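You operate a simulated robot arm through the tools that you are given. There is no shell and no other tool. Be economical: measure what you need, move in short steps, check, and stop when the job is done.

You are at the controls of a simulated two-armed robot. One attempt, no reset.

## Task
Close the bottom drawer. Put the white tub from the top of the sorting table on the top of the tying table. Fetch the wire end with yellow tip and set it in the wire basket. Take the orange die holder and leave it on the front of the oil table. Take the big orange die and put it on the red board. Take the thick white rod stub on the top of the grey table with the drawer and put it away on the shelf under the sorting table. Fetch the yellow filter and set it on top of the large carton. Open the filter drawer, fetch the grey filter from the tray of the filter drawer and set it on the ledge of the hook board and shut the drawer again. Pick up the blue tub labelled "Wax" from the top of the grey table with one hand, pass it to the other hand and put it on the top of the sorting table. Close the third drawer from the top. Open the top drawer, put the green die from the inside the top drawer on top of the white filter and shut the drawer again. Open the long grey chute. The order is free. Set down upright: white tub, orange die holder, yellow filter, grey filter, blue tub.

It is judged by the outcome, as a careful person would: the job done as asked, and still so three seconds after it is handed in. It fails if anything else is knocked over, pushed out of place, dropped, spilled or broken.

## Robot
Two 7-joint arms with fingered hands on one trunk, on a base that drives. Base frame: it is fixed to the floor where the robot stands at the start and does not move with it; the origin is under the middle of the robot, x ahead of it, y to its left, z up. Lengths are in mm, angles in rad, forces in N, time in s.
The left shoulder is at the start at [60, 177, 800], the right one opposite. With the tool pointing down near the work surface each hand reaches from about 440 to 640 mm from the robot's upright axis, wherever it stands, measured 20 degrees to its own side. Places, roughly: big orange die [-1500, 5500, 750]; blue tub [1000, 2500, 750]; bottom drawer [600, 100, 200]; filter drawer [900, 5200, 100]; front of the oil table [-4500, 4200, 500]; green die [750, 0, 1000]; grey filter (5x5x8 cm) [900, 5200, 100]; large carton [1000, 3000, 750]; ledge of the hook board (40x17 cm) [-1600, 4680, 960]; long grey chute [-6300, 3700, 700]; orange die holder [-1750, 5250, 750]; red board (22x13x1 cm) [-1600, 5600, 800]; shelf under the sorting table [-1600, 3100, 200]; thick white rod stub (8x4x4 cm) [-1400, 6200, 800]; third drawer [600, 100, 500]; top drawer [800, 100, 900]; top of the sorting table [-1600, 3100, 900]; top of the tying table [-1600, 1900, 900]; white filter (6x6x11 cm) [1100, -800, 900]; white tub [-1500, 3500, 1000]; wire basket (26x23x20 cm) [-4600, 4200, 500]; wire end with yellow tip (12x3x2 cm) [-1800, 4300, 100]; yellow filter (5x5x8 cm) [1000, 5400, 100]. Payload 4 kg a hand.
Tool frame (each hand has its own): the origin (TCP) lies between the finger pads and is the grasp point; the fingertips stand 37 mm ahead of it; z points along the fingers, y is the line along which they close. The gripper opens to 124 mm. The gripper's body begins 43 mm behind the TCP. The gripper is a hand of 3 fingers: y runs from the thumb to the fingers, the wrist lies at [-15, -108, -202] in the tool frame.
Orientation is that of the tool frame in the base frame, as a unit quaternion [x, y, z, w]. With the fingers straight down and the wrist toward the robot, the tool's x, y and z point along [0, 1, 0], [1, 0, 0] and [0, 0, -1] of the base frame.

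## Interface
- The arms move only by the tool step_arm. It takes "left_deltas", "right_deltas" or both (then of equal length, played together; a hand with none holds still); each is a list of rows, each a list of 2 entries, a list of its own where there are three numbers: the shift along the tool's x, y, z in m, then the turn, a rotation vector about the tool's x, y, z in degrees. In form: [[[dx, dy, dz], [ax, ay, az]], ...]. A call has 1 to 20 rows; each row is the pose to reach, as a shift and turn from the pose commanded when the call began, along the tool's axes at that moment. Rows are played at 5 a second. More than 50 mm and 0.15 rad between two rows, and nothing of the call is played. A pose out of reach is approached as far as the arm can. The call stops where the force on the tool passes 40 N (or 10 N more than at its start, if that is more) or the arm is blocked; 0.2 s more then pass. In this call time passes only in rows, and 0.2 s behind the last. The reply holds the time, the measured pose of the TCP, the force on the tool along the base axes, the opening and the grip force, in the units named above and with some noise, with the torque about the TCP (base axes, N m) and any sound that the robot's microphone picked up.
- Cameras (640 x 400 px; columns grow to the right, rows downward): "scene" is now at [48.9, 14.3, 1444.5]; the picture's right is [0.18, -0.98, 0.00], its down [-0.71, -0.13, -0.69] and it looks along [0.68, 0.12, -0.72] (base axes); focal length 278 px, centre (320, 200). "left" rides on the left gripper at [-64, -76, -137] in its tool frame; the picture's right is [-0.84, -0.26, 0.48], its down [0.48, -0.76, 0.43] and it looks along [0.26, 0.60, 0.76] (tool axes); focal length 256 px, centre (320, 200). "right" rides on the right gripper at [64, -76, -137] in its tool frame; the picture's right is [-0.84, 0.26, -0.48], its down [-0.48, -0.76, 0.43] and it looks along [-0.26, 0.60, 0.76] (tool axes); focal length 256 px, centre (320, 200). There is no depth. A picture from a camera that has moved, and an enlarged one, comes with that camera's place and axes in the base frame and with its lens.
- get_image(camera): a new picture of that camera. It takes no simulated time.
- move_column(by): slides the trunk up (or, below 0, down) by that many mm; the arms and the scene camera ride with it, the base frame stays. It gives what a move gives, with no picture.
- steer(legs): drives the robot by 1 to 6 legs, each [ahead, left, turn to the left] in mm, mm and rad, along the robot's own axes; the way and the turn of a leg run together, so that a leg with both is an arc; at most 1500 mm and 3.142 rad a leg. The arms and the cameras ride along, it lands a little off, and it stops where it bumps. It gives what a move gives.
- finger_targets(index, middle, thumb_bend, thumb_turn, hand): sets how far each is bent, from 0 (flat) to 1 (curled in); at 0.3 the hand is open as for a grip, at 0.7 the pads meet at the TCP. One left out holds its place. A second passes; each finger stops where it meets its share of the squeeze, and holds until it gets a number again. It is the only way to open and close the hand. It gives what a move gives, with no picture; readings hold the bend of each and the force on the fingers (four entries, about 0 where the hand has none), thumb and palm. thumb_turn goes from beside the hand (0) to across from the fingers (1), as for a grip.
- head_to(pan, tilt): turns the head with the scene camera to pan (to the left, within 1.501 rad either way) and tilt (down, from -0.506 to 1.204), counted from straight ahead of the robot. It gives what a move gives.
- zoom(camera, box): a new picture of the part [left, top, right, bottom] of that camera's present view, enlarged. It takes no simulated time.
- sign_off(): hands the job in; it is judged then, once.

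Work in short steps. Places have to be worked out from the pictures, the camera data and where the tool is seen: move nearer, look again, correct. Check each grasp and each placing, and mend what went wrong. You have 588 turns and 370 pictures in all, those below and enlarged ones among them. Open the grippers and draw the arms clear of the work before you hand the job in, unless the task says otherwise.

The tools are called after "Emit:" by a JSON object that holds its "fn" and its "kwargs". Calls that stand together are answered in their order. step_arm: Moves the arms, as the interface text tells. Its arguments: {"type":"object","properties":{"left_deltas":{"type":"array","items":{"type":"array"}},"right_deltas":{"type":"array","items":{"type":"array"}}},"required":[]} The other tools are called the same way: move_column (by) slides the trunk up or down; finger_targets (index, middle, thumb_bend, thumb_turn, hand) moves the fingers one by one; steer (legs) drives the base; head_to (pan, tilt) turns the head that bears the scene camera; get_image (camera) takes a picture; zoom (camera, box) takes an enlarged picture of a part of a camera's view; sign_off () hands the job in.

At the start:

```text
t: 0.0
left_ee_pos: [554.3, 252.4, 1074.0]
left_ee_rot: [0.708, 0.707, 0.0, -0.001]
left_contact_force: [-0.2, -0.2, 0.5]
left_torque: [-0.01, 0.03, 0.0]
left_gripper_width: 123.6
left_grasp_force: 0.1
left_shape: jaw
left_bend: [0.3, 0.3, 0.3, 0.98]
left_finger forces: [0.0, 0.0, 0.0, 0.0, 0.0, 0.0]
right_ee_pos: [568.1, -200.1, 1119.1]
right_ee_rot: [0.707, 0.707, 0.0, -0.001]
right_contact_force: [0.0, -0.5, -0.3]
right_torque: [0.04, -0.02, 0.03]
right_gripper_width: 124.0
right_grasp_force: 0.0
right_shape: jaw
right_bend: [0.3, 0.3, 0.3, 0.98]
right_finger forces: [0.1, 0.0, 0.1, 0.0, 0.0, 0.1]
trunk travel left (down, up): [-325.0, 265.0]
robot x, y, heading: [0.9, 1.5, -0.0]
head pan, tilt: [0.182, 0.806]
```

scene: 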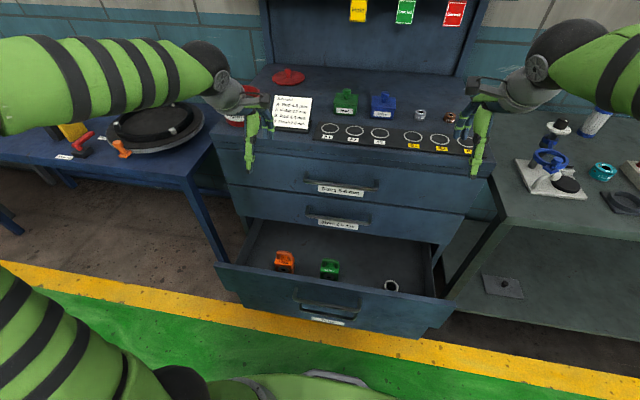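
right: 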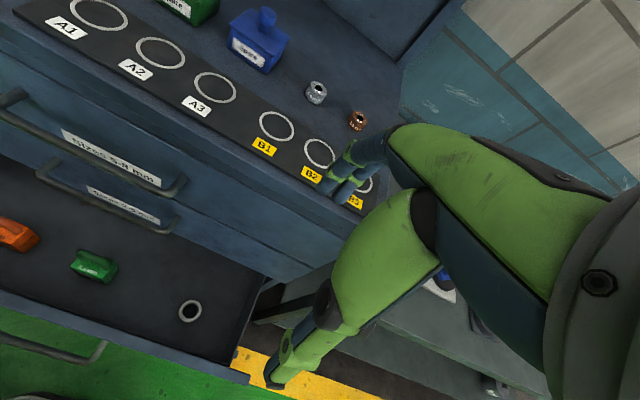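
left: 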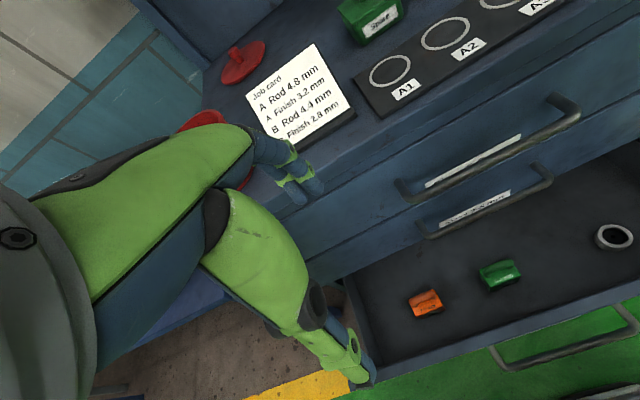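

I look at the drawer cabinet first; head straight ahead, tilted more down.

Emit:
{"fn": "head_to", "kwargs": {"pan": 0, "tilt": 1.0}}

Emit:
{"fn": "get_image", "kwargs": {"camera": "scene"}}

```text
t: 0.7
left_ee_pos: [555.2, 253.2, 1073.8]
left_ee_rot: [0.707, 0.707, -0.001, 0.001]
left_contact_force: [0.2, 0.0, 0.1]
left_torque: [0.05, -0.02, -0.01]
left_gripper_width: 123.7
left_grasp_force: 0.1
left_shape: jaw
left_bend: [0.3, 0.3, 0.3, 0.98]
left_finger forces: [0.1, 0.0, 0.1, 0.1, 0.0, 0.1]
right_ee_pos: [568.1, -201.7, 1120.0]
right_ee_rot: [0.706, 0.708, 0.0, 0.001]
right_contact_force: [-0.2, 0.1, 0.6]
right_torque: [-0.02, 0.03, 0.01]
right_gripper_width: 123.6
right_grasp_force: 0.0
right_shape: jaw
right_bend: [0.3, 0.3, 0.3, 0.98]
right_finger forces: [0.0, 0.0, 0.1, 0.0, 0.0, 0.0]
trunk travel left (down, up): [-325.0, 265.0]
robot x, y, heading: [-0.9, -0.1, 0.003]
head pan, tilt: [0.0, 1.0]
```

```text
366 pictures are left
camera scene: at [39.5, -0.2, 1429.9], right [0.0, -1.0, 0.0], down [-0.84, 0.0, -0.54], along [0.54, 0.0, -0.84], focal length 278 px, centre (320, 200)
```

scene: 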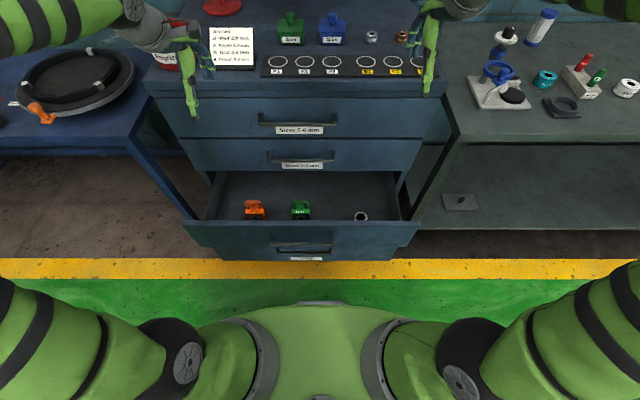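

The third drawer stands wide open with another front below. I zoom to judge the bottom drawer.

Emit:
{"fn": "zoom", "kwargs": {"camera": "scene", "box": [170, 90, 440, 270]}}

Emit:
{"fn": "zoom", "kwargs": {"camera": "scene", "box": [140, 0, 640, 150]}}

```text
2.22 times, centred on (305, 180) of scene
camera zoom: at [39.5, -0.2, 1429.9], right [0.0, -1.0, 0.0], down [-0.84, 0.0, -0.54], along [0.54, 0.0, -0.84], focal length 618 px, centre (353, 244)
```

zoom: 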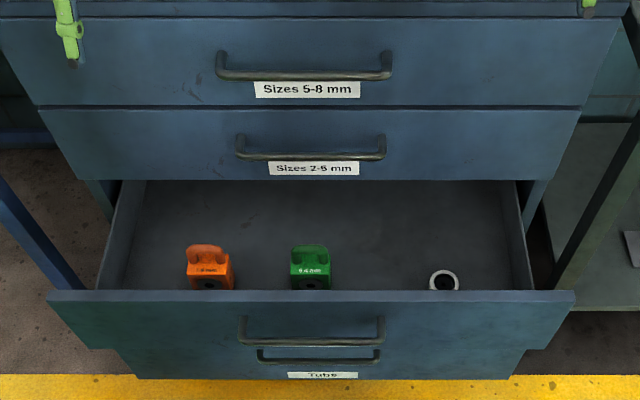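

```text
1.28 times, centred on (390, 75) of scene
camera zoom: at [39.5, -0.2, 1429.9], right [0.0, -1.0, 0.0], down [-0.84, 0.0, -0.54], along [0.54, 0.0, -0.84], focal length 356 px, centre (230, 360)
```

zoom: 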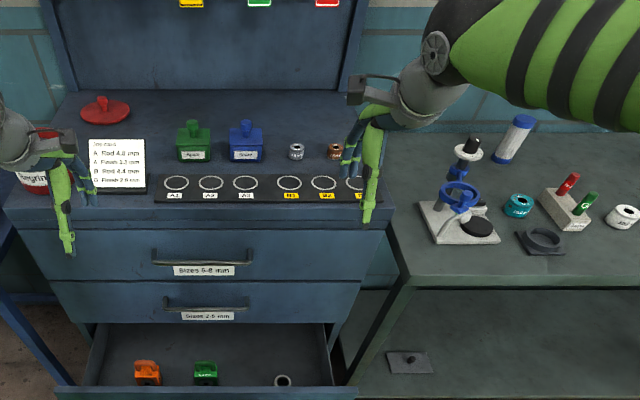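

Third drawer stands out ~250 mm, bottom one ~150 mm. I back off, lower the trunk and will push the third drawer with the left hand first.

Emit:
{"fn": "steer", "kwargs": {"legs": [[-350, 0, 0]]}}

Emit:
{"fn": "move_column", "kwargs": {"by": -300}}

Emit:
{"fn": "head_to", "kwargs": {"pan": 0, "tilt": 0.7}}

Emit:
{"fn": "get_image", "kwargs": {"camera": "scene"}}

```text
t: 3.0
left_ee_pos: [202.9, 253.3, 1075.7]
left_ee_rot: [0.707, 0.707, 0.0, 0.0]
left_contact_force: [-0.7, -0.1, -0.1]
left_torque: [0.01, -0.04, 0.05]
left_gripper_width: 123.7
left_grasp_force: 0.0
left_shape: jaw
left_bend: [0.3, 0.3, 0.3, 0.98]
left_finger forces: [0.0, 0.0, 0.0, 0.0, 0.0, 0.0]
right_ee_pos: [215.9, -200.6, 1119.3]
right_ee_rot: [0.708, 0.707, 0.0, 0.0]
right_contact_force: [1.0, 0.3, 0.3]
right_torque: [0.0, -0.02, 0.0]
right_gripper_width: 123.7
right_grasp_force: 0.1
right_shape: jaw
right_bend: [0.3, 0.3, 0.3, 0.98]
right_finger forces: [0.0, 0.1, 0.0, 0.0, 0.0, 0.1]
trunk travel left (down, up): [-325.0, 265.0]
robot x, y, heading: [-352.5, 2.8, -0.001]
head pan, tilt: [0.0, 1.0]
```

```text
t: 6.0
left_ee_pos: [203.6, 253.4, 774.7]
left_ee_rot: [0.707, 0.707, 0.0, 0.0]
left_contact_force: [0.4, 0.3, 0.4]
left_torque: [-0.01, 0.01, 0.0]
left_gripper_width: 123.6
left_grasp_force: 0.0
left_shape: jaw
left_bend: [0.3, 0.3, 0.3, 0.98]
left_finger forces: [0.0, 0.0, 0.1, 0.1, 0.0, 0.1]
right_ee_pos: [216.1, -200.7, 819.6]
right_ee_rot: [0.707, 0.707, 0.001, -0.001]
right_contact_force: [0.1, -0.9, -0.7]
right_torque: [0.0, 0.01, 0.01]
right_gripper_width: 123.6
right_grasp_force: 0.0
right_shape: jaw
right_bend: [0.3, 0.3, 0.3, 0.98]
right_finger forces: [0.1, 0.0, 0.1, 0.0, 0.0, 0.0]
trunk travel left (down, up): [-25.0, 565.0]
robot x, y, heading: [-348.4, -1.9, -0.003]
head pan, tilt: [0.0, 1.0]
```

```text
t: 6.8
left_ee_pos: [203.9, 251.7, 775.3]
left_ee_rot: [0.707, 0.707, -0.001, 0.001]
left_contact_force: [-0.3, 0.5, 0.2]
left_torque: [-0.03, 0.0, 0.0]
left_gripper_width: 123.6
left_grasp_force: 0.0
left_shape: jaw
left_bend: [0.3, 0.3, 0.3, 0.98]
left_finger forces: [0.0, 0.1, 0.0, 0.0, 0.0, 0.0]
right_ee_pos: [216.7, -199.7, 819.7]
right_ee_rot: [0.707, 0.707, 0.0, 0.001]
right_contact_force: [0.4, -0.5, -0.1]
right_torque: [0.01, 0.01, 0.0]
right_gripper_width: 123.8
right_grasp_force: 0.0
right_shape: jaw
right_bend: [0.3, 0.3, 0.3, 0.98]
right_finger forces: [0.0, 0.1, 0.0, 0.0, 0.0, 0.0]
trunk travel left (down, up): [-25.0, 565.0]
robot x, y, heading: [-354.6, -0.5, 0.004]
head pan, tilt: [0.0, 0.7]
```

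```text
363 pictures are left
camera scene: at [-296.6, -0.1, 1153.2], right [0.0, -1.0, 0.0], down [-0.64, 0.0, -0.76], along [0.76, 0.0, -0.64], focal length 278 px, centre (320, 200)
```

scene: 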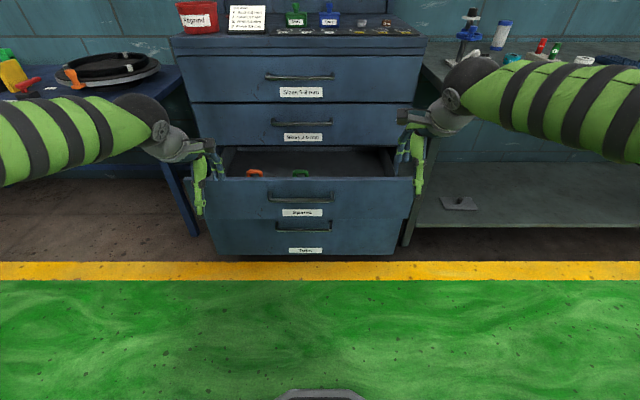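

Handles triangulate to about third (433, 65, 550) and bottom (488, 65, 350). I lower the left hand in front of the third drawer's handle.

Emit:
{"fn": "step_arm", "kwargs": {"left_deltas": [[[-0.025, -0.003, 0.038], [0, 0, 0]], [[-0.05, -0.007, 0.077], [0, 0, 0]], [[-0.075, -0.01, 0.115], [0, 0, 0]], [[-0.1, -0.013, 0.153], [0, 0, 0]], [[-0.125, -0.017, 0.192], [0, 0, 0]], [[-0.15, -0.02, 0.23], [0, 0, 0]]]}}

```text
t: 8.2
left_ee_pos: [182.7, 101.5, 544.1]
left_ee_rot: [0.707, 0.707, 0.001, 0.0]
left_contact_force: [0.0, 0.5, 0.4]
left_torque: [0.03, -0.01, 0.01]
left_gripper_width: 123.7
left_grasp_force: 0.0
left_shape: jaw
left_bend: [0.3, 0.3, 0.3, 0.98]
left_finger forces: [0.0, 0.0, 0.1, 0.1, 0.0, 0.0]
right_ee_pos: [216.4, -200.1, 819.0]
right_ee_rot: [0.707, 0.707, 0.0, 0.0]
right_contact_force: [-0.6, 0.1, -0.2]
right_torque: [-0.01, 0.0, 0.0]
right_gripper_width: 123.7
right_grasp_force: 0.0
right_shape: jaw
right_bend: [0.3, 0.3, 0.3, 0.98]
right_finger forces: [0.0, 0.0, 0.0, 0.0, 0.0, 0.0]
trunk travel left (down, up): [-25.0, 565.0]
robot x, y, heading: [-349.2, -0.2, -0.004]
head pan, tilt: [0.0, 0.7]
```

Reached. I draw the right hand back 100 mm so it stays clear of the cabinet, then drive toward the drawer.

Emit:
{"fn": "step_arm", "kwargs": {"right_deltas": [[[0, -0.05, 0], [0, 0, 0]], [[0, -0.1, 0], [0, 0, 0]]]}}

Emit:
{"fn": "steer", "kwargs": {"legs": [[230, 0, 0]]}}

Emit:
{"fn": "get_image", "kwargs": {"camera": "scene"}}

```text
t: 8.8
left_ee_pos: [183.2, 102.2, 543.2]
left_ee_rot: [0.707, 0.707, 0.0, 0.0]
left_contact_force: [0.9, -0.7, 0.4]
left_torque: [-0.04, 0.01, 0.0]
left_gripper_width: 123.6
left_grasp_force: 0.0
left_shape: jaw
left_bend: [0.3, 0.3, 0.3, 0.98]
left_finger forces: [0.1, 0.1, 0.0, 0.0, 0.1, 0.1]
right_ee_pos: [117.3, -199.4, 819.9]
right_ee_rot: [0.707, 0.707, 0.001, 0.001]
right_contact_force: [0.5, 0.2, 0.3]
right_torque: [-0.02, 0.04, -0.04]
right_gripper_width: 123.5
right_grasp_force: 0.0
right_shape: jaw
right_bend: [0.3, 0.3, 0.3, 0.98]
right_finger forces: [0.1, 0.1, 0.1, 0.0, 0.0, 0.1]
trunk travel left (down, up): [-25.0, 565.0]
robot x, y, heading: [-354.5, -1.8, -0.004]
head pan, tilt: [0.0, 0.7]
```

```text
t: 10.5
left_ee_pos: [413.7, 98.8, 544.0]
left_ee_rot: [0.708, 0.706, 0.0, 0.0]
left_contact_force: [0.1, 0.2, -0.2]
left_torque: [0.03, 0.02, 0.03]
left_gripper_width: 123.7
left_grasp_force: 0.1
left_shape: jaw
left_bend: [0.3, 0.3, 0.3, 0.98]
left_finger forces: [0.1, 0.0, 0.0, 0.0, 0.0, 0.1]
right_ee_pos: [348.1, -202.9, 819.4]
right_ee_rot: [0.708, 0.706, 0.0, 0.0]
right_contact_force: [0.5, -0.1, 0.2]
right_torque: [-0.01, 0.02, -0.01]
right_gripper_width: 123.7
right_grasp_force: 0.1
right_shape: jaw
right_bend: [0.3, 0.3, 0.3, 0.98]
right_finger forces: [0.1, 0.0, 0.0, 0.1, 0.1, 0.1]
trunk travel left (down, up): [-25.0, 565.0]
robot x, y, heading: [-117.3, -1.5, -0.004]
head pan, tilt: [0.0, 0.7]
```

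```text
362 pictures are left
camera scene: at [-65.4, -0.8, 1153.2], right [0.0, -1.0, 0.0], down [-0.64, 0.0, -0.76], along [0.76, 0.0, -0.64], focal length 278 px, centre (320, 200)
```

scene: 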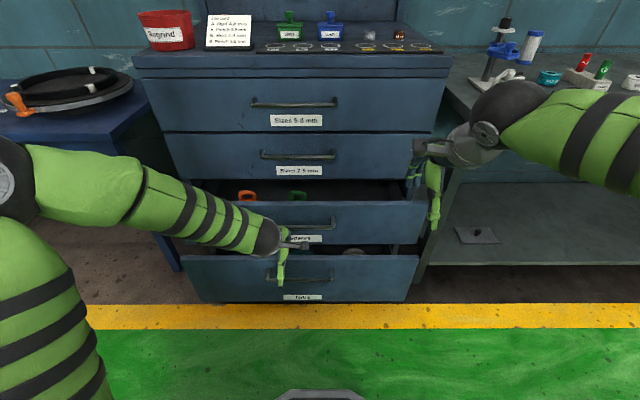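

The third drawer is moving in. I continue driving ahead.

Emit:
{"fn": "steer", "kwargs": {"legs": [[230, 0, 0]]}}

Emit:
{"fn": "get_image", "kwargs": {"camera": "scene"}}

```text
t: 12.0
left_ee_pos: [577.8, 98.2, 541.3]
left_ee_rot: [0.711, 0.703, -0.003, -0.004]
left_contact_force: [-20.0, 1.1, 0.3]
left_torque: [0.05, 0.13, 0.25]
left_gripper_width: 115.4
left_grasp_force: 0.1
left_shape: jaw
left_bend: [0.31, 0.39, 0.3, 0.98]
left_finger forces: [2.6, 18.1, 0.0, 0.0, 0.1, 0.1]
right_ee_pos: [518.0, -202.1, 820.9]
right_ee_rot: [0.707, 0.707, 0.0, 0.0]
right_contact_force: [0.3, 0.3, 0.5]
right_torque: [0.02, -0.01, -0.02]
right_gripper_width: 123.8
right_grasp_force: 0.0
right_shape: jaw
right_bend: [0.3, 0.3, 0.3, 0.98]
right_finger forces: [0.0, 0.0, 0.0, 0.0, 0.0, 0.1]
trunk travel left (down, up): [-25.0, 565.0]
robot x, y, heading: [51.4, -3.8, -0.002]
head pan, tilt: [0.0, 0.7]
stopped in leg 1: the force on the tool passed its limit at 63 N (the readings are from after the stop); the commanded pose is now the measured one
```

```text
361 pictures are left
camera scene: at [104.2, -1.2, 1153.2], right [0.0, -1.0, 0.0], down [-0.64, 0.0, -0.77], along [0.77, 0.0, -0.64], focal length 278 px, centre (320, 200)
```

scene: 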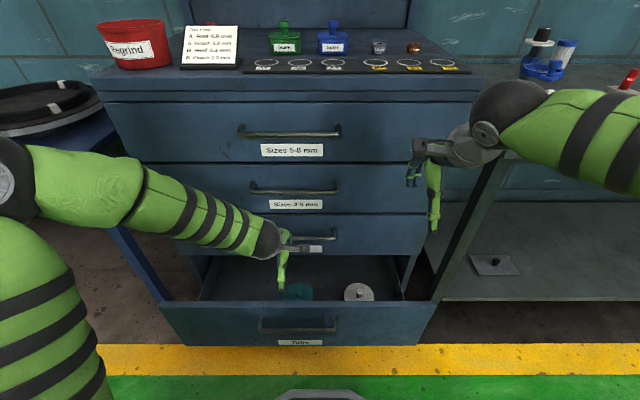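

Force limit reached; the third drawer looks closed. I zoom to verify that it is flush.

Emit:
{"fn": "zoom", "kwargs": {"camera": "scene", "box": [150, 150, 450, 340]}}

```text
2.11 times, centred on (300, 245) of scene
camera zoom: at [104.2, -1.2, 1153.2], right [0.0, -1.0, 0.0], down [-0.64, 0.0, -0.77], along [0.77, 0.0, -0.64], focal length 585 px, centre (362, 105)
```

zoom: 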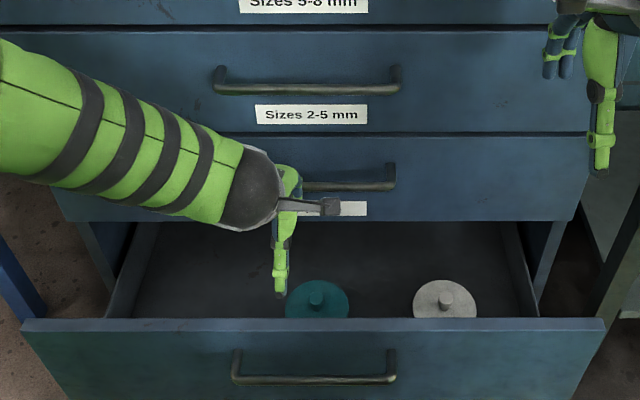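

Third drawer is flush. I back off 230 mm and lower the left hand to the bottom drawer's handle height.

Emit:
{"fn": "steer", "kwargs": {"legs": [[-240, 0, 0]]}}

Emit:
{"fn": "step_arm", "kwargs": {"left_deltas": [[[0, 0, 0.05], [0, 0, 0]], [[0, 0, 0.1], [0, 0, 0]], [[0, 0, 0.15], [0, 0, 0]], [[0, 0, 0.195], [0, 0, 0]]]}}

Emit:
{"fn": "get_image", "kwargs": {"camera": "scene"}}

```text
t: 13.8
left_ee_pos: [339.2, 98.9, 543.0]
left_ee_rot: [0.71, 0.705, -0.003, -0.003]
left_contact_force: [0.2, 0.1, -0.4]
left_torque: [0.02, -0.02, -0.02]
left_gripper_width: 124.1
left_grasp_force: 0.1
left_shape: jaw
left_bend: [0.3, 0.3, 0.3, 0.98]
left_finger forces: [0.0, 0.1, 0.1, 0.0, 0.0, 0.0]
right_ee_pos: [277.1, -202.0, 818.3]
right_ee_rot: [0.708, 0.707, -0.001, 0.001]
right_contact_force: [0.3, -0.4, -0.1]
right_torque: [-0.04, -0.01, 0.01]
right_gripper_width: 123.8
right_grasp_force: 0.1
right_shape: jaw
right_bend: [0.3, 0.3, 0.3, 0.98]
right_finger forces: [0.1, 0.0, 0.1, 0.1, 0.1, 0.0]
trunk travel left (down, up): [-25.0, 565.0]
robot x, y, heading: [-190.3, -0.2, -0.004]
head pan, tilt: [0.0, 0.7]
```

```text
t: 14.8
left_ee_pos: [337.0, 99.9, 347.5]
left_ee_rot: [0.71, 0.704, -0.002, -0.001]
left_contact_force: [0.3, 0.4, 0.6]
left_torque: [-0.01, -0.02, 0.0]
left_gripper_width: 123.3
left_grasp_force: 0.1
left_shape: jaw
left_bend: [0.3, 0.3, 0.3, 0.98]
left_finger forces: [0.0, 0.0, 0.1, 0.0, 0.1, 0.0]
right_ee_pos: [275.9, -201.2, 819.5]
right_ee_rot: [0.707, 0.707, 0.0, 0.002]
right_contact_force: [-0.2, 0.3, 0.4]
right_torque: [-0.01, -0.05, 0.01]
right_gripper_width: 123.8
right_grasp_force: 0.1
right_shape: jaw
right_bend: [0.3, 0.3, 0.3, 0.98]
right_finger forces: [0.0, 0.0, 0.0, 0.1, 0.0, 0.0]
trunk travel left (down, up): [-25.0, 565.0]
robot x, y, heading: [-190.1, 1.6, 0.005]
head pan, tilt: [0.0, 0.7]
```

```text
359 pictures are left
camera scene: at [-137.2, -0.8, 1153.4], right [0.0, -1.0, 0.0], down [-0.64, 0.0, -0.77], along [0.77, 0.0, -0.64], focal length 278 px, centre (320, 200)
```

scene: 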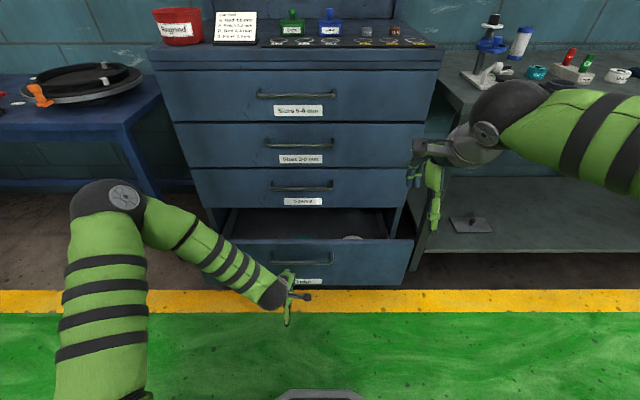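

Hand is in front of the bottom drawer; I drive ahead to push it in (expect stop with TCP near x≈580).

Emit:
{"fn": "steer", "kwargs": {"legs": [[330, 0, 0]]}}

Emit:
{"fn": "get_image", "kwargs": {"camera": "scene"}}

```text
t: 16.6
left_ee_pos: [576.1, 97.5, 345.1]
left_ee_rot: [0.711, 0.703, -0.01, -0.008]
left_contact_force: [-17.8, -0.9, 0.0]
left_torque: [-0.02, 0.12, 0.18]
left_gripper_width: 117.0
left_grasp_force: 0.0
left_shape: jaw
left_bend: [0.3, 0.38, 0.3, 0.98]
left_finger forces: [0.1, 16.9, 0.0, 0.0, 0.0, 0.0]
right_ee_pos: [525.8, -202.1, 819.2]
right_ee_rot: [0.707, 0.707, 0.0, 0.0]
right_contact_force: [0.9, -0.2, 1.3]
right_torque: [-0.04, -0.01, -0.04]
right_gripper_width: 124.1
right_grasp_force: 0.0
right_shape: jaw
right_bend: [0.3, 0.3, 0.3, 0.98]
right_finger forces: [0.1, 0.1, 0.0, 0.0, 0.1, 0.0]
trunk travel left (down, up): [-25.0, 565.0]
robot x, y, heading: [56.2, -0.2, -0.007]
head pan, tilt: [0.0, 0.7]
stopped in leg 1: the force on the tool passed its limit at 64 N (the readings are from after the stop); the commanded pose is now the measured one
```

```text
358 pictures are left
camera scene: at [110.9, -1.0, 1153.2], right [0.0, -1.0, 0.0], down [-0.64, 0.0, -0.77], along [0.77, 0.0, -0.64], focal length 278 px, centre (320, 200)
```

scene: 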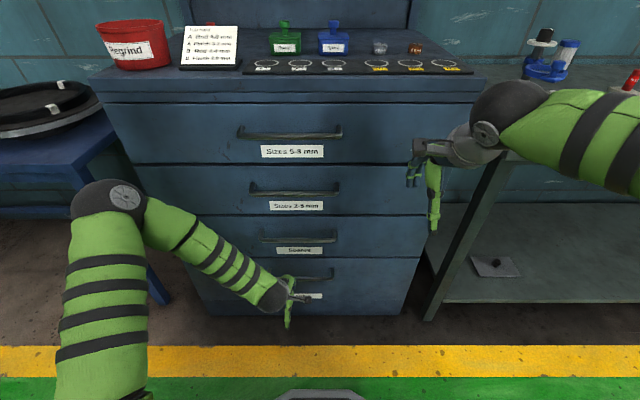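

Both drawers are shut. I back off and raise the trunk to work on the top drawer.

Emit:
{"fn": "steer", "kwargs": {"legs": [[-250, 0, 0]]}}

Emit:
{"fn": "move_column", "kwargs": {"by": 300}}

Emit:
{"fn": "step_arm", "kwargs": {"left_deltas": [[[-0.003, 0, -0.019], [-7.5, 0, 0]], [[-0.006, 0, -0.038], [-15, 0, 0]], [[-0.009, 0, -0.057], [-22.5, 0, 0]], [[-0.012, 0, -0.076], [-30, 0, 0]], [[-0.015, 0, -0.095], [-37.5, 0, 0]], [[-0.018, 0, -0.115], [-45, 0, 0]], [[-0.021, 0, -0.134], [-52.5, 0, 0]], [[-0.024, 0, -0.153], [-60, 0, 0]], [[-0.027, 0, -0.172], [-67.5, 0, 0]], [[-0.03, 0, -0.191], [-75, 0, 0]], [[-0.033, 0, -0.21], [-82.5, 0, 0]], [[-0.035, 0, -0.229], [-90, 0, 0]]]}}

Emit:
{"fn": "get_image", "kwargs": {"camera": "scene"}}

Emit:
{"fn": "get_image", "kwargs": {"camera": "left"}}

```text
t: 18.4
left_ee_pos: [330.0, 97.8, 346.2]
left_ee_rot: [0.712, 0.702, -0.009, -0.005]
left_contact_force: [0.6, -0.5, 0.2]
left_torque: [0.03, -0.01, -0.01]
left_gripper_width: 123.7
left_grasp_force: 0.0
left_shape: jaw
left_bend: [0.3, 0.3, 0.3, 0.98]
left_finger forces: [0.0, 0.0, 0.1, 0.0, 0.1, 0.1]
right_ee_pos: [274.7, -202.1, 819.8]
right_ee_rot: [0.708, 0.706, 0.0, 0.0]
right_contact_force: [0.3, -0.5, 0.4]
right_torque: [0.0, -0.01, -0.01]
right_gripper_width: 124.0
right_grasp_force: 0.0
right_shape: jaw
right_bend: [0.3, 0.3, 0.3, 0.98]
right_finger forces: [0.0, 0.0, 0.0, 0.0, 0.0, 0.1]
trunk travel left (down, up): [-25.0, 565.0]
robot x, y, heading: [-196.0, 1.2, 0.0]
head pan, tilt: [0.0, 0.7]
```

```text
t: 21.4
left_ee_pos: [328.9, 98.3, 646.0]
left_ee_rot: [0.711, 0.704, -0.009, -0.005]
left_contact_force: [0.4, 0.7, 0.1]
left_torque: [0.0, 0.0, 0.01]
left_gripper_width: 123.3
left_grasp_force: 0.0
left_shape: jaw
left_bend: [0.3, 0.3, 0.3, 0.98]
left_finger forces: [0.0, 0.1, 0.0, 0.1, 0.0, 0.0]
right_ee_pos: [275.0, -202.6, 1119.5]
right_ee_rot: [0.708, 0.707, 0.001, -0.001]
right_contact_force: [0.1, 0.3, 0.3]
right_torque: [0.02, -0.02, 0.01]
right_gripper_width: 123.9
right_grasp_force: 0.0
right_shape: jaw
right_bend: [0.3, 0.3, 0.3, 0.98]
right_finger forces: [0.0, 0.1, 0.0, 0.0, 0.1, 0.0]
trunk travel left (down, up): [-325.0, 265.0]
robot x, y, heading: [-190.9, 1.3, -0.003]
head pan, tilt: [0.0, 0.7]
```

```text
t: 24.0
left_ee_pos: [424.4, 18.2, 966.3]
left_ee_rot: [0.519, 0.509, 0.486, 0.485]
left_contact_force: [0.4, 0.4, 0.5]
left_torque: [-0.01, 0.01, -0.03]
left_gripper_width: 123.6
left_grasp_force: 0.1
left_shape: jaw
left_bend: [0.3, 0.3, 0.3, 0.98]
left_finger forces: [0.1, 0.0, 0.0, 0.1, 0.1, 0.1]
left hand out of reach, approached as far as the arm can: row 9, 10, 11, 12
right_ee_pos: [274.2, -201.4, 1119.7]
right_ee_rot: [0.708, 0.707, 0.0, 0.0]
right_contact_force: [-0.1, 0.9, -0.5]
right_torque: [-0.07, 0.0, 0.02]
right_gripper_width: 123.8
right_grasp_force: 0.0
right_shape: jaw
right_bend: [0.3, 0.3, 0.3, 0.98]
right_finger forces: [0.0, 0.0, 0.0, 0.1, 0.0, 0.0]
trunk travel left (down, up): [-325.0, 265.0]
robot x, y, heading: [-195.8, 0.5, -0.004]
head pan, tilt: [0.0, 0.7]
```

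```text
357 pictures are left
camera scene: at [-139.2, -1.0, 1453.2], right [0.0, -1.0, 0.0], down [-0.64, 0.0, -0.77], along [0.77, 0.0, -0.64], focal length 278 px, centre (320, 200)
```

scene: 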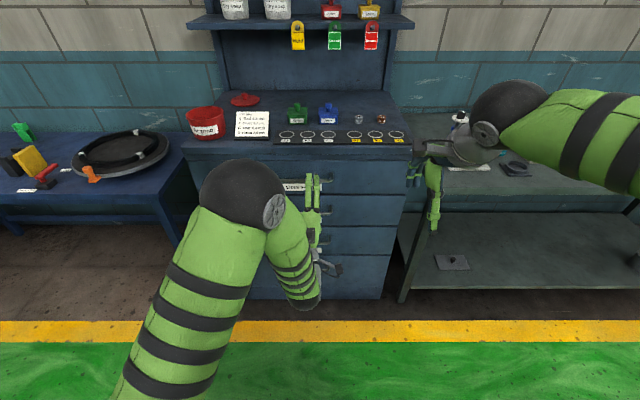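

```text
356 pictures are left
camera left: at [282.7, -44.8, 895.6], right [0.46, -0.84, -0.29], down [0.39, 0.49, -0.78], along [0.8, 0.24, 0.56], focal length 256 px, centre (320, 200)
```

left: 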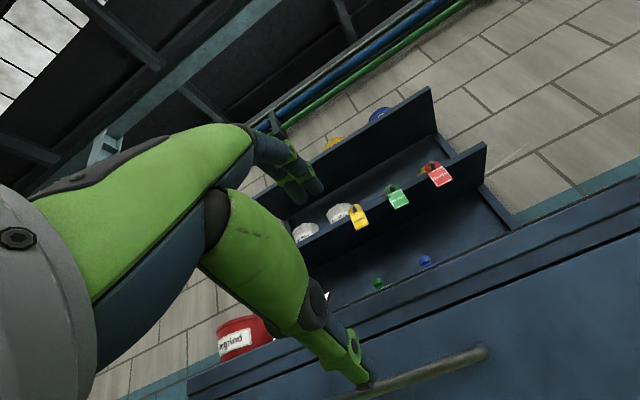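

The arm was near its inner limit; the hand is level now at (424, 18, 966). I nudge toward (460, 65, 876) to see how it tracks.

Emit:
{"fn": "step_arm", "kwargs": {"left_deltas": [[[0.016, -0.03, 0.012], [0, 0, 0]], [[0.032, -0.06, 0.024], [0, 0, 0]], [[0.047, -0.09, 0.036], [0, 0, 0]]]}}

```text
t: 24.8
left_ee_pos: [497.8, 45.5, 904.7]
left_ee_rot: [0.511, 0.505, 0.489, 0.495]
left_contact_force: [-0.2, -0.1, 0.6]
left_torque: [-0.01, 0.04, -0.01]
left_gripper_width: 123.8
left_grasp_force: 0.2
left_shape: jaw
left_bend: [0.3, 0.3, 0.3, 0.98]
left_finger forces: [0.1, 0.0, 0.1, 0.0, 0.0, 0.0]
left hand out of reach, approached as far as the arm can: row 1, 2, 3
right_ee_pos: [274.8, -201.7, 1119.1]
right_ee_rot: [0.708, 0.707, 0.0, 0.0]
right_contact_force: [-0.9, 0.1, 0.5]
right_torque: [-0.01, -0.01, 0.0]
right_gripper_width: 123.6
right_grasp_force: 0.1
right_shape: jaw
right_bend: [0.3, 0.3, 0.3, 0.98]
right_finger forces: [0.1, 0.0, 0.1, 0.0, 0.0, 0.0]
trunk travel left (down, up): [-325.0, 265.0]
robot x, y, heading: [-192.1, -2.9, -0.0]
head pan, tilt: [0.0, 0.7]
```

Needs to be farther out. I extend further forward.

Emit:
{"fn": "step_arm", "kwargs": {"left_deltas": [[[0.01, -0.01, 0.03], [0, 0, 0]], [[0.02, -0.03, 0.06], [0, 0, 0]]]}}

```text
t: 25.4
left_ee_pos: [556.3, 44.6, 877.6]
left_ee_rot: [0.504, 0.507, 0.496, 0.493]
left_contact_force: [0.6, 0.0, -1.0]
left_torque: [-0.01, 0.01, 0.04]
left_gripper_width: 123.8
left_grasp_force: 0.0
left_shape: jaw
left_bend: [0.3, 0.3, 0.3, 0.98]
left_finger forces: [0.0, 0.0, 0.1, 0.0, 0.0, 0.1]
left hand out of reach, approached as far as the arm can: row 1, 2
right_ee_pos: [274.8, -200.1, 1118.9]
right_ee_rot: [0.708, 0.707, 0.0, -0.001]
right_contact_force: [-0.1, -0.6, 0.3]
right_torque: [-0.02, -0.02, -0.03]
right_gripper_width: 123.5
right_grasp_force: 0.1
right_shape: jaw
right_bend: [0.3, 0.3, 0.3, 0.98]
right_finger forces: [0.0, 0.0, 0.0, 0.1, 0.0, 0.1]
trunk travel left (down, up): [-325.0, 265.0]
robot x, y, heading: [-193.5, -2.6, -0.001]
head pan, tilt: [0.0, 0.7]
```

Hand is now level at (556, 45, 878), just before the handle. I check alignment with a zoomed scene picture and the left camera.

Emit:
{"fn": "zoom", "kwargs": {"camera": "scene", "box": [220, 90, 440, 230]}}

Emit:
{"fn": "get_image", "kwargs": {"camera": "left"}}

```text
2.86 times, centred on (330, 160) of scene
camera zoom: at [-138.4, -0.6, 1453.3], right [0.0, -1.0, 0.0], down [-0.64, 0.0, -0.76], along [0.76, 0.0, -0.64], focal length 794 px, centre (291, 314)
```

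zoom: 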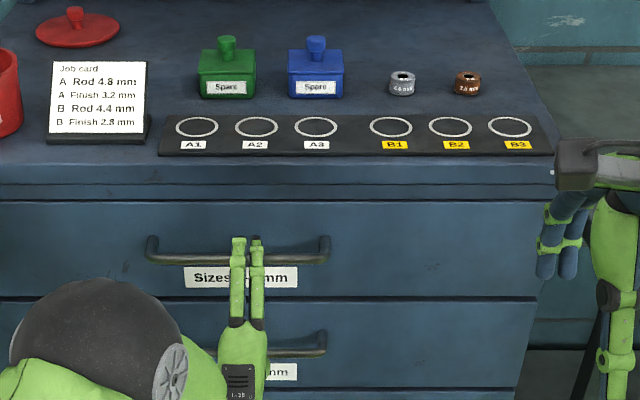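

```text
354 pictures are left
camera left: at [418.3, -19.7, 803.0], right [0.48, -0.83, -0.27], down [0.41, 0.49, -0.77], along [0.77, 0.26, 0.58], focal length 256 px, centre (320, 200)
```

left: 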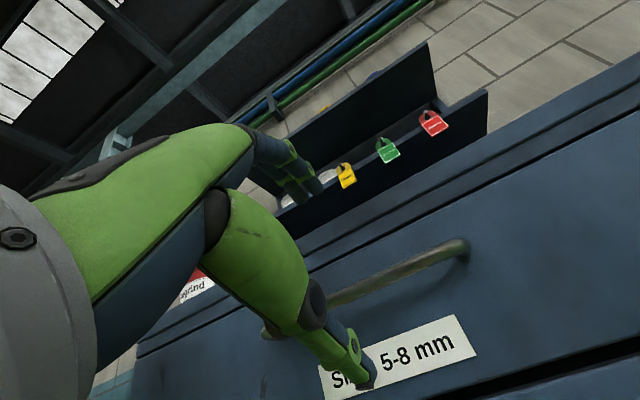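

Bar is at about z 868, x 674. I lower the hand 10 mm and drive forward 105 mm.

Emit:
{"fn": "step_arm", "kwargs": {"left_deltas": [[[0, -0.01, 0], [0, 0, 0]]]}}

Emit:
{"fn": "steer", "kwargs": {"legs": [[105, 0, 0]]}}

Emit:
{"fn": "get_image", "kwargs": {"camera": "left"}}

Emit:
{"fn": "zoom", "kwargs": {"camera": "scene", "box": [220, 90, 440, 230]}}

```text
t: 25.8
left_ee_pos: [555.0, 37.4, 867.8]
left_ee_rot: [0.505, 0.505, 0.494, 0.496]
left_contact_force: [-0.5, -0.4, 0.0]
left_torque: [-0.03, -0.01, -0.03]
left_gripper_width: 123.8
left_grasp_force: 0.1
left_shape: jaw
left_bend: [0.3, 0.3, 0.3, 0.98]
left_finger forces: [0.0, 0.1, 0.0, 0.0, 0.0, 0.1]
left hand out of reach, approached as far as the arm can: row 1
right_ee_pos: [275.6, -201.3, 1120.1]
right_ee_rot: [0.708, 0.707, 0.0, 0.0]
right_contact_force: [0.0, -0.3, -0.4]
right_torque: [-0.04, 0.01, 0.01]
right_gripper_width: 123.7
right_grasp_force: 0.1
right_shape: jaw
right_bend: [0.3, 0.3, 0.3, 0.98]
right_finger forces: [0.0, 0.0, 0.0, 0.0, 0.1, 0.1]
trunk travel left (down, up): [-325.0, 265.0]
robot x, y, heading: [-190.7, -3.4, -0.0]
head pan, tilt: [0.0, 0.7]
```

```text
t: 27.0
left_ee_pos: [660.5, 37.0, 865.7]
left_ee_rot: [0.506, 0.505, 0.494, 0.495]
left_contact_force: [0.4, -0.4, 0.0]
left_torque: [0.02, -0.03, 0.01]
left_gripper_width: 124.1
left_grasp_force: 0.0
left_shape: jaw
left_bend: [0.3, 0.3, 0.3, 0.98]
left_finger forces: [0.0, 0.0, 0.0, 0.0, 0.0, 0.0]
right_ee_pos: [381.1, -202.7, 1118.7]
right_ee_rot: [0.708, 0.706, 0.0, 0.0]
right_contact_force: [0.2, -0.5, 0.3]
right_torque: [-0.02, 0.0, 0.0]
right_gripper_width: 123.5
right_grasp_force: 0.1
right_shape: jaw
right_bend: [0.3, 0.3, 0.3, 0.98]
right_finger forces: [0.0, 0.1, 0.1, 0.0, 0.0, 0.0]
trunk travel left (down, up): [-325.0, 265.0]
robot x, y, heading: [-88.0, 1.9, -0.004]
head pan, tilt: [0.0, 0.7]
```

```text
353 pictures are left
camera left: at [522.0, -27.1, 793.5], right [0.47, -0.84, -0.27], down [0.42, 0.48, -0.77], along [0.77, 0.25, 0.58], focal length 256 px, centre (320, 200)
```

left: 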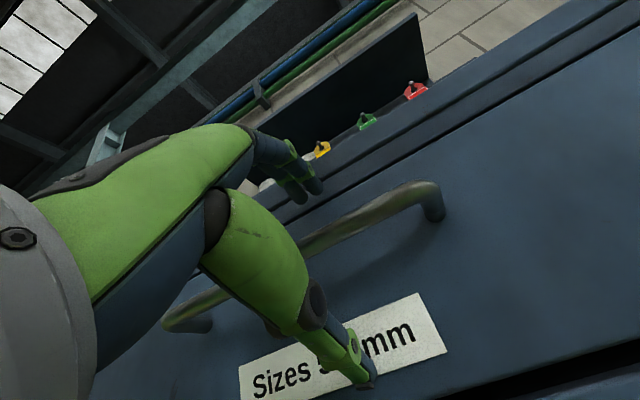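

```text
2.86 times, centred on (330, 160) of scene
camera zoom: at [-32.5, -1.1, 1453.2], right [0.0, -1.0, 0.0], down [-0.64, 0.0, -0.76], along [0.76, 0.0, -0.64], focal length 794 px, centre (291, 314)
```

zoom: 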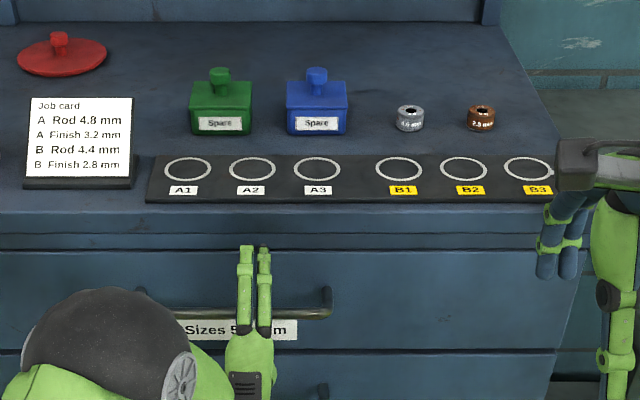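

Fingers are above and the thumb below the bar. I close the left hand on the handle.

Emit:
{"fn": "finger_targets", "kwargs": {"hand": "left", "index": 0.75, "middle": 0.75, "thumb_bend": 0.75, "thumb_turn": 1}}

Emit:
{"fn": "get_image", "kwargs": {"camera": "left"}}

```text
t: 28.0
left_ee_pos: [660.5, 37.1, 865.4]
left_ee_rot: [0.507, 0.507, 0.493, 0.493]
left_contact_force: [-2.3, 0.7, -27.8]
left_torque: [0.09, 0.06, -0.02]
left_gripper_width: 4.5
left_grasp_force: 14.0
left_shape: fingers
left_bend: [0.74, 0.75, 0.65, 1.0]
left_finger forces: [0.0, 0.0, 0.0, 0.0, 27.5, 0.0]
right_ee_pos: [381.5, -202.5, 1117.7]
right_ee_rot: [0.708, 0.707, -0.001, 0.0]
right_contact_force: [-0.1, -0.1, 0.9]
right_torque: [-0.04, 0.0, 0.0]
right_gripper_width: 123.7
right_grasp_force: 0.0
right_shape: jaw
right_bend: [0.3, 0.3, 0.3, 0.98]
right_finger forces: [0.0, 0.0, 0.0, 0.0, 0.0, 0.0]
trunk travel left (down, up): [-325.0, 265.0]
robot x, y, heading: [-88.4, 2.6, -0.002]
head pan, tilt: [0.0, 0.7]
```

```text
351 pictures are left
camera left: at [522.0, -26.8, 791.0], right [0.47, -0.84, -0.27], down [0.41, 0.48, -0.77], along [0.78, 0.25, 0.58], focal length 256 px, centre (320, 200)
```

left: 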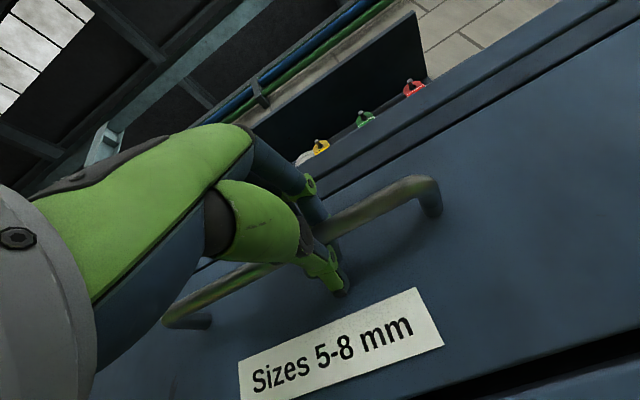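

The thumb presses the bar and the curled fingers hook it. I pull by driving back 80 mm and look.

Emit:
{"fn": "steer", "kwargs": {"legs": [[-80, 0, 0]]}}

Emit:
{"fn": "get_image", "kwargs": {"camera": "scene"}}

```text
t: 29.1
left_ee_pos: [581.8, 37.1, 866.6]
left_ee_rot: [0.507, 0.506, 0.493, 0.494]
left_contact_force: [0.3, -0.2, -27.8]
left_torque: [0.12, 0.1, 0.03]
left_gripper_width: 5.9
left_grasp_force: 14.3
left_shape: fingers
left_bend: [0.74, 0.75, 0.64, 1.0]
left_finger forces: [0.0, 0.9, 0.0, 0.0, 27.8, 0.0]
right_ee_pos: [302.8, -200.9, 1119.7]
right_ee_rot: [0.707, 0.707, -0.001, -0.001]
right_contact_force: [0.6, 0.5, -0.5]
right_torque: [-0.01, -0.03, 0.0]
right_gripper_width: 123.6
right_grasp_force: 0.0
right_shape: jaw
right_bend: [0.3, 0.3, 0.3, 0.98]
right_finger forces: [0.0, 0.1, 0.1, 0.1, 0.0, 0.0]
trunk travel left (down, up): [-325.0, 265.0]
robot x, y, heading: [-164.9, -0.5, 0.003]
head pan, tilt: [0.0, 0.7]
```

```text
350 pictures are left
camera scene: at [-111.1, -0.8, 1453.1], right [0.0, -1.0, 0.0], down [-0.65, 0.0, -0.76], along [0.76, 0.0, -0.65], focal length 278 px, centre (320, 200)
```

scene: 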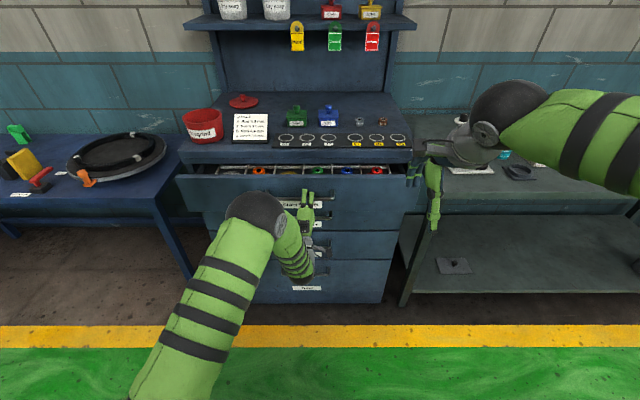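

The drawer follows. I pull another 130 mm.

Emit:
{"fn": "steer", "kwargs": {"legs": [[-130, 0, 0]]}}

Emit:
{"fn": "get_image", "kwargs": {"camera": "scene"}}

```text
t: 30.3
left_ee_pos: [451.3, 37.6, 865.5]
left_ee_rot: [0.508, 0.506, 0.492, 0.494]
left_contact_force: [0.3, 2.0, -25.8]
left_torque: [0.09, 0.09, -0.01]
left_gripper_width: 5.0
left_grasp_force: 12.8
left_shape: fingers
left_bend: [0.74, 0.75, 0.65, 1.0]
left_finger forces: [0.1, 0.1, 0.1, 0.0, 25.9, 0.0]
right_ee_pos: [172.6, -202.9, 1118.5]
right_ee_rot: [0.709, 0.706, -0.001, -0.001]
right_contact_force: [0.0, -0.2, -0.2]
right_torque: [0.01, -0.03, 0.0]
right_gripper_width: 124.0
right_grasp_force: 0.0
right_shape: jaw
right_bend: [0.3, 0.3, 0.3, 0.98]
right_finger forces: [0.0, 0.0, 0.0, 0.1, 0.1, 0.1]
trunk travel left (down, up): [-325.0, 265.0]
robot x, y, heading: [-297.1, -1.3, -0.003]
head pan, tilt: [0.0, 0.7]
```

```text
349 pictures are left
camera scene: at [-240.9, -0.3, 1453.1], right [0.0, -1.0, 0.0], down [-0.65, 0.0, -0.76], along [0.76, 0.0, -0.65], focal length 278 px, centre (320, 200)
```

scene: 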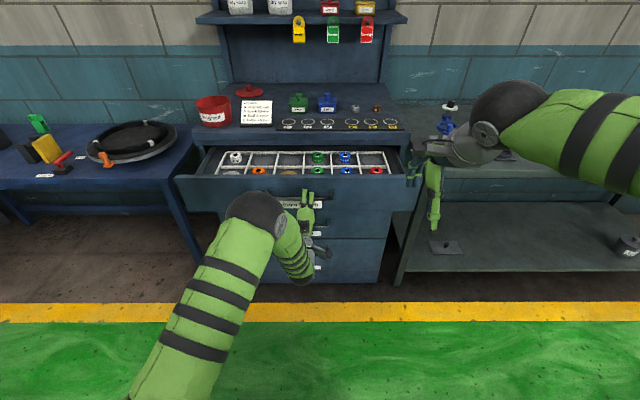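

Drawer open ~210 mm. I zoom on its contents.

Emit:
{"fn": "zoom", "kwargs": {"camera": "scene", "box": [190, 130, 420, 210]}}

Emit:
{"fn": "get_image", "kwargs": {"camera": "right"}}

```text
2.78 times, centred on (305, 170) of scene
camera zoom: at [-240.9, -0.3, 1453.1], right [0.0, -1.0, 0.0], down [-0.65, 0.0, -0.76], along [0.76, 0.0, -0.65], focal length 774 px, centre (362, 284)
```

zoom: 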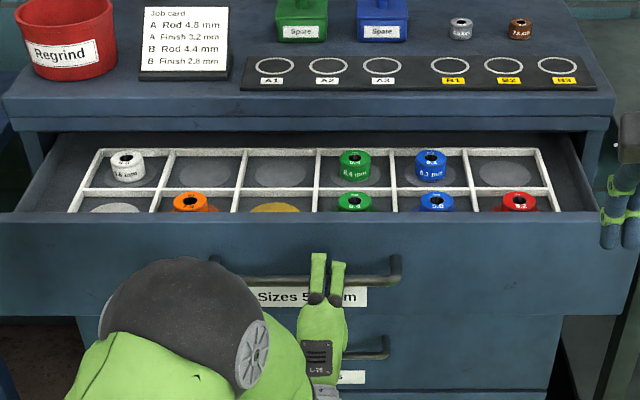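

```text
347 pictures are left
camera right: at [96.3, -138.9, 1255.1], right [0.25, -0.84, 0.48], down [-0.76, -0.48, -0.43], along [0.59, -0.26, -0.76], focal length 256 px, centre (320, 200)
```

right: 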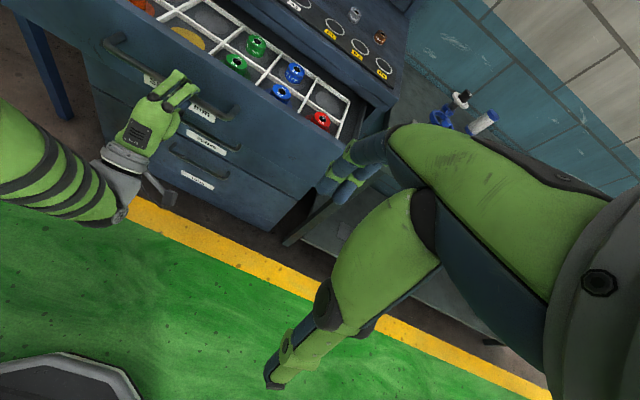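

Two green dies are seen. I release the handle, back away, and will look closer with the right hand camera.

Emit:
{"fn": "finger_targets", "kwargs": {"hand": "left", "index": 0.3, "middle": 0.3, "thumb_bend": 0.3}}

Emit:
{"fn": "steer", "kwargs": {"legs": [[-120, 0, 0]]}}

Emit:
{"fn": "move_column", "kwargs": {"by": 200}}

Emit:
{"fn": "get_image", "kwargs": {"camera": "scene"}}

```text
t: 31.3
left_ee_pos: [449.5, 36.4, 865.9]
left_ee_rot: [0.507, 0.505, 0.493, 0.495]
left_contact_force: [-0.1, 0.3, 1.0]
left_torque: [-0.06, 0.02, -0.03]
left_gripper_width: 123.3
left_grasp_force: 0.0
left_shape: fingers
left_bend: [0.3, 0.3, 0.3, 0.98]
left_finger forces: [0.1, 0.1, 0.0, 0.1, 0.0, 0.0]
right_ee_pos: [171.5, -202.4, 1119.3]
right_ee_rot: [0.708, 0.706, 0.0, 0.0]
right_contact_force: [0.2, -0.1, 0.2]
right_torque: [0.0, 0.04, -0.05]
right_gripper_width: 123.8
right_grasp_force: 0.1
right_shape: jaw
right_bend: [0.3, 0.3, 0.3, 0.98]
right_finger forces: [0.0, 0.0, 0.0, 0.0, 0.0, 0.0]
trunk travel left (down, up): [-325.0, 265.0]
robot x, y, heading: [-296.1, 0.6, -0.005]
head pan, tilt: [0.0, 0.7]
```

```text
t: 32.6
left_ee_pos: [328.5, 36.5, 866.3]
left_ee_rot: [0.508, 0.505, 0.492, 0.495]
left_contact_force: [0.2, 0.6, -0.4]
left_torque: [0.0, 0.01, 0.0]
left_gripper_width: 123.3
left_grasp_force: 0.0
left_shape: fingers
left_bend: [0.3, 0.3, 0.3, 0.98]
left_finger forces: [0.0, 0.1, 0.0, 0.1, 0.0, 0.0]
right_ee_pos: [47.6, -201.8, 1119.6]
right_ee_rot: [0.709, 0.706, 0.0, 0.0]
right_contact_force: [0.2, 0.3, -0.4]
right_torque: [-0.01, 0.01, -0.01]
right_gripper_width: 123.9
right_grasp_force: 0.0
right_shape: jaw
right_bend: [0.3, 0.3, 0.3, 0.98]
right_finger forces: [0.0, 0.0, 0.1, 0.0, 0.0, 0.0]
trunk travel left (down, up): [-325.0, 265.0]
robot x, y, heading: [-416.9, 2.0, -0.003]
head pan, tilt: [0.0, 0.7]
```

```text
t: 34.7
left_ee_pos: [329.9, 36.1, 1065.9]
left_ee_rot: [0.508, 0.506, 0.492, 0.494]
left_contact_force: [-0.1, -0.7, -0.6]
left_torque: [-0.02, 0.0, -0.01]
left_gripper_width: 123.1
left_grasp_force: 0.1
left_shape: fingers
left_bend: [0.3, 0.3, 0.3, 0.98]
left_finger forces: [0.1, 0.1, 0.1, 0.0, 0.0, 0.0]
right_ee_pos: [48.8, -200.9, 1319.9]
right_ee_rot: [0.709, 0.705, 0.0, 0.0]
right_contact_force: [0.7, -1.2, -0.2]
right_torque: [-0.02, 0.01, -0.01]
right_gripper_width: 123.9
right_grasp_force: 0.0
right_shape: jaw
right_bend: [0.3, 0.3, 0.3, 0.98]
right_finger forces: [0.1, 0.0, 0.0, 0.0, 0.0, 0.0]
trunk travel left (down, up): [-525.0, 65.0]
robot x, y, heading: [-413.7, -2.6, -0.01]
head pan, tilt: [0.0, 0.7]
```

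```text
346 pictures are left
camera scene: at [-363.7, -0.2, 1653.2], right [0.0, -1.0, 0.0], down [-0.64, 0.0, -0.76], along [0.76, 0.0, -0.64], focal length 278 px, centre (320, 200)
```

scene: 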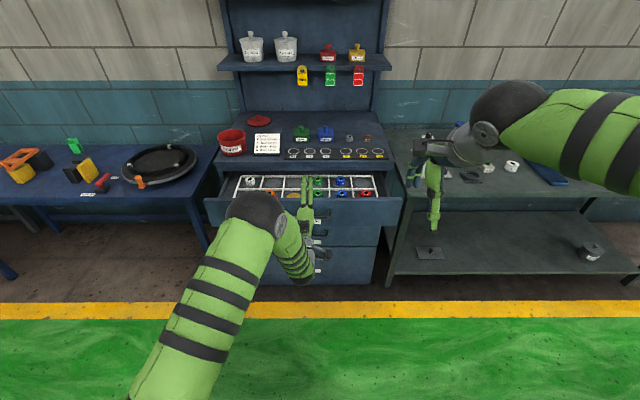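

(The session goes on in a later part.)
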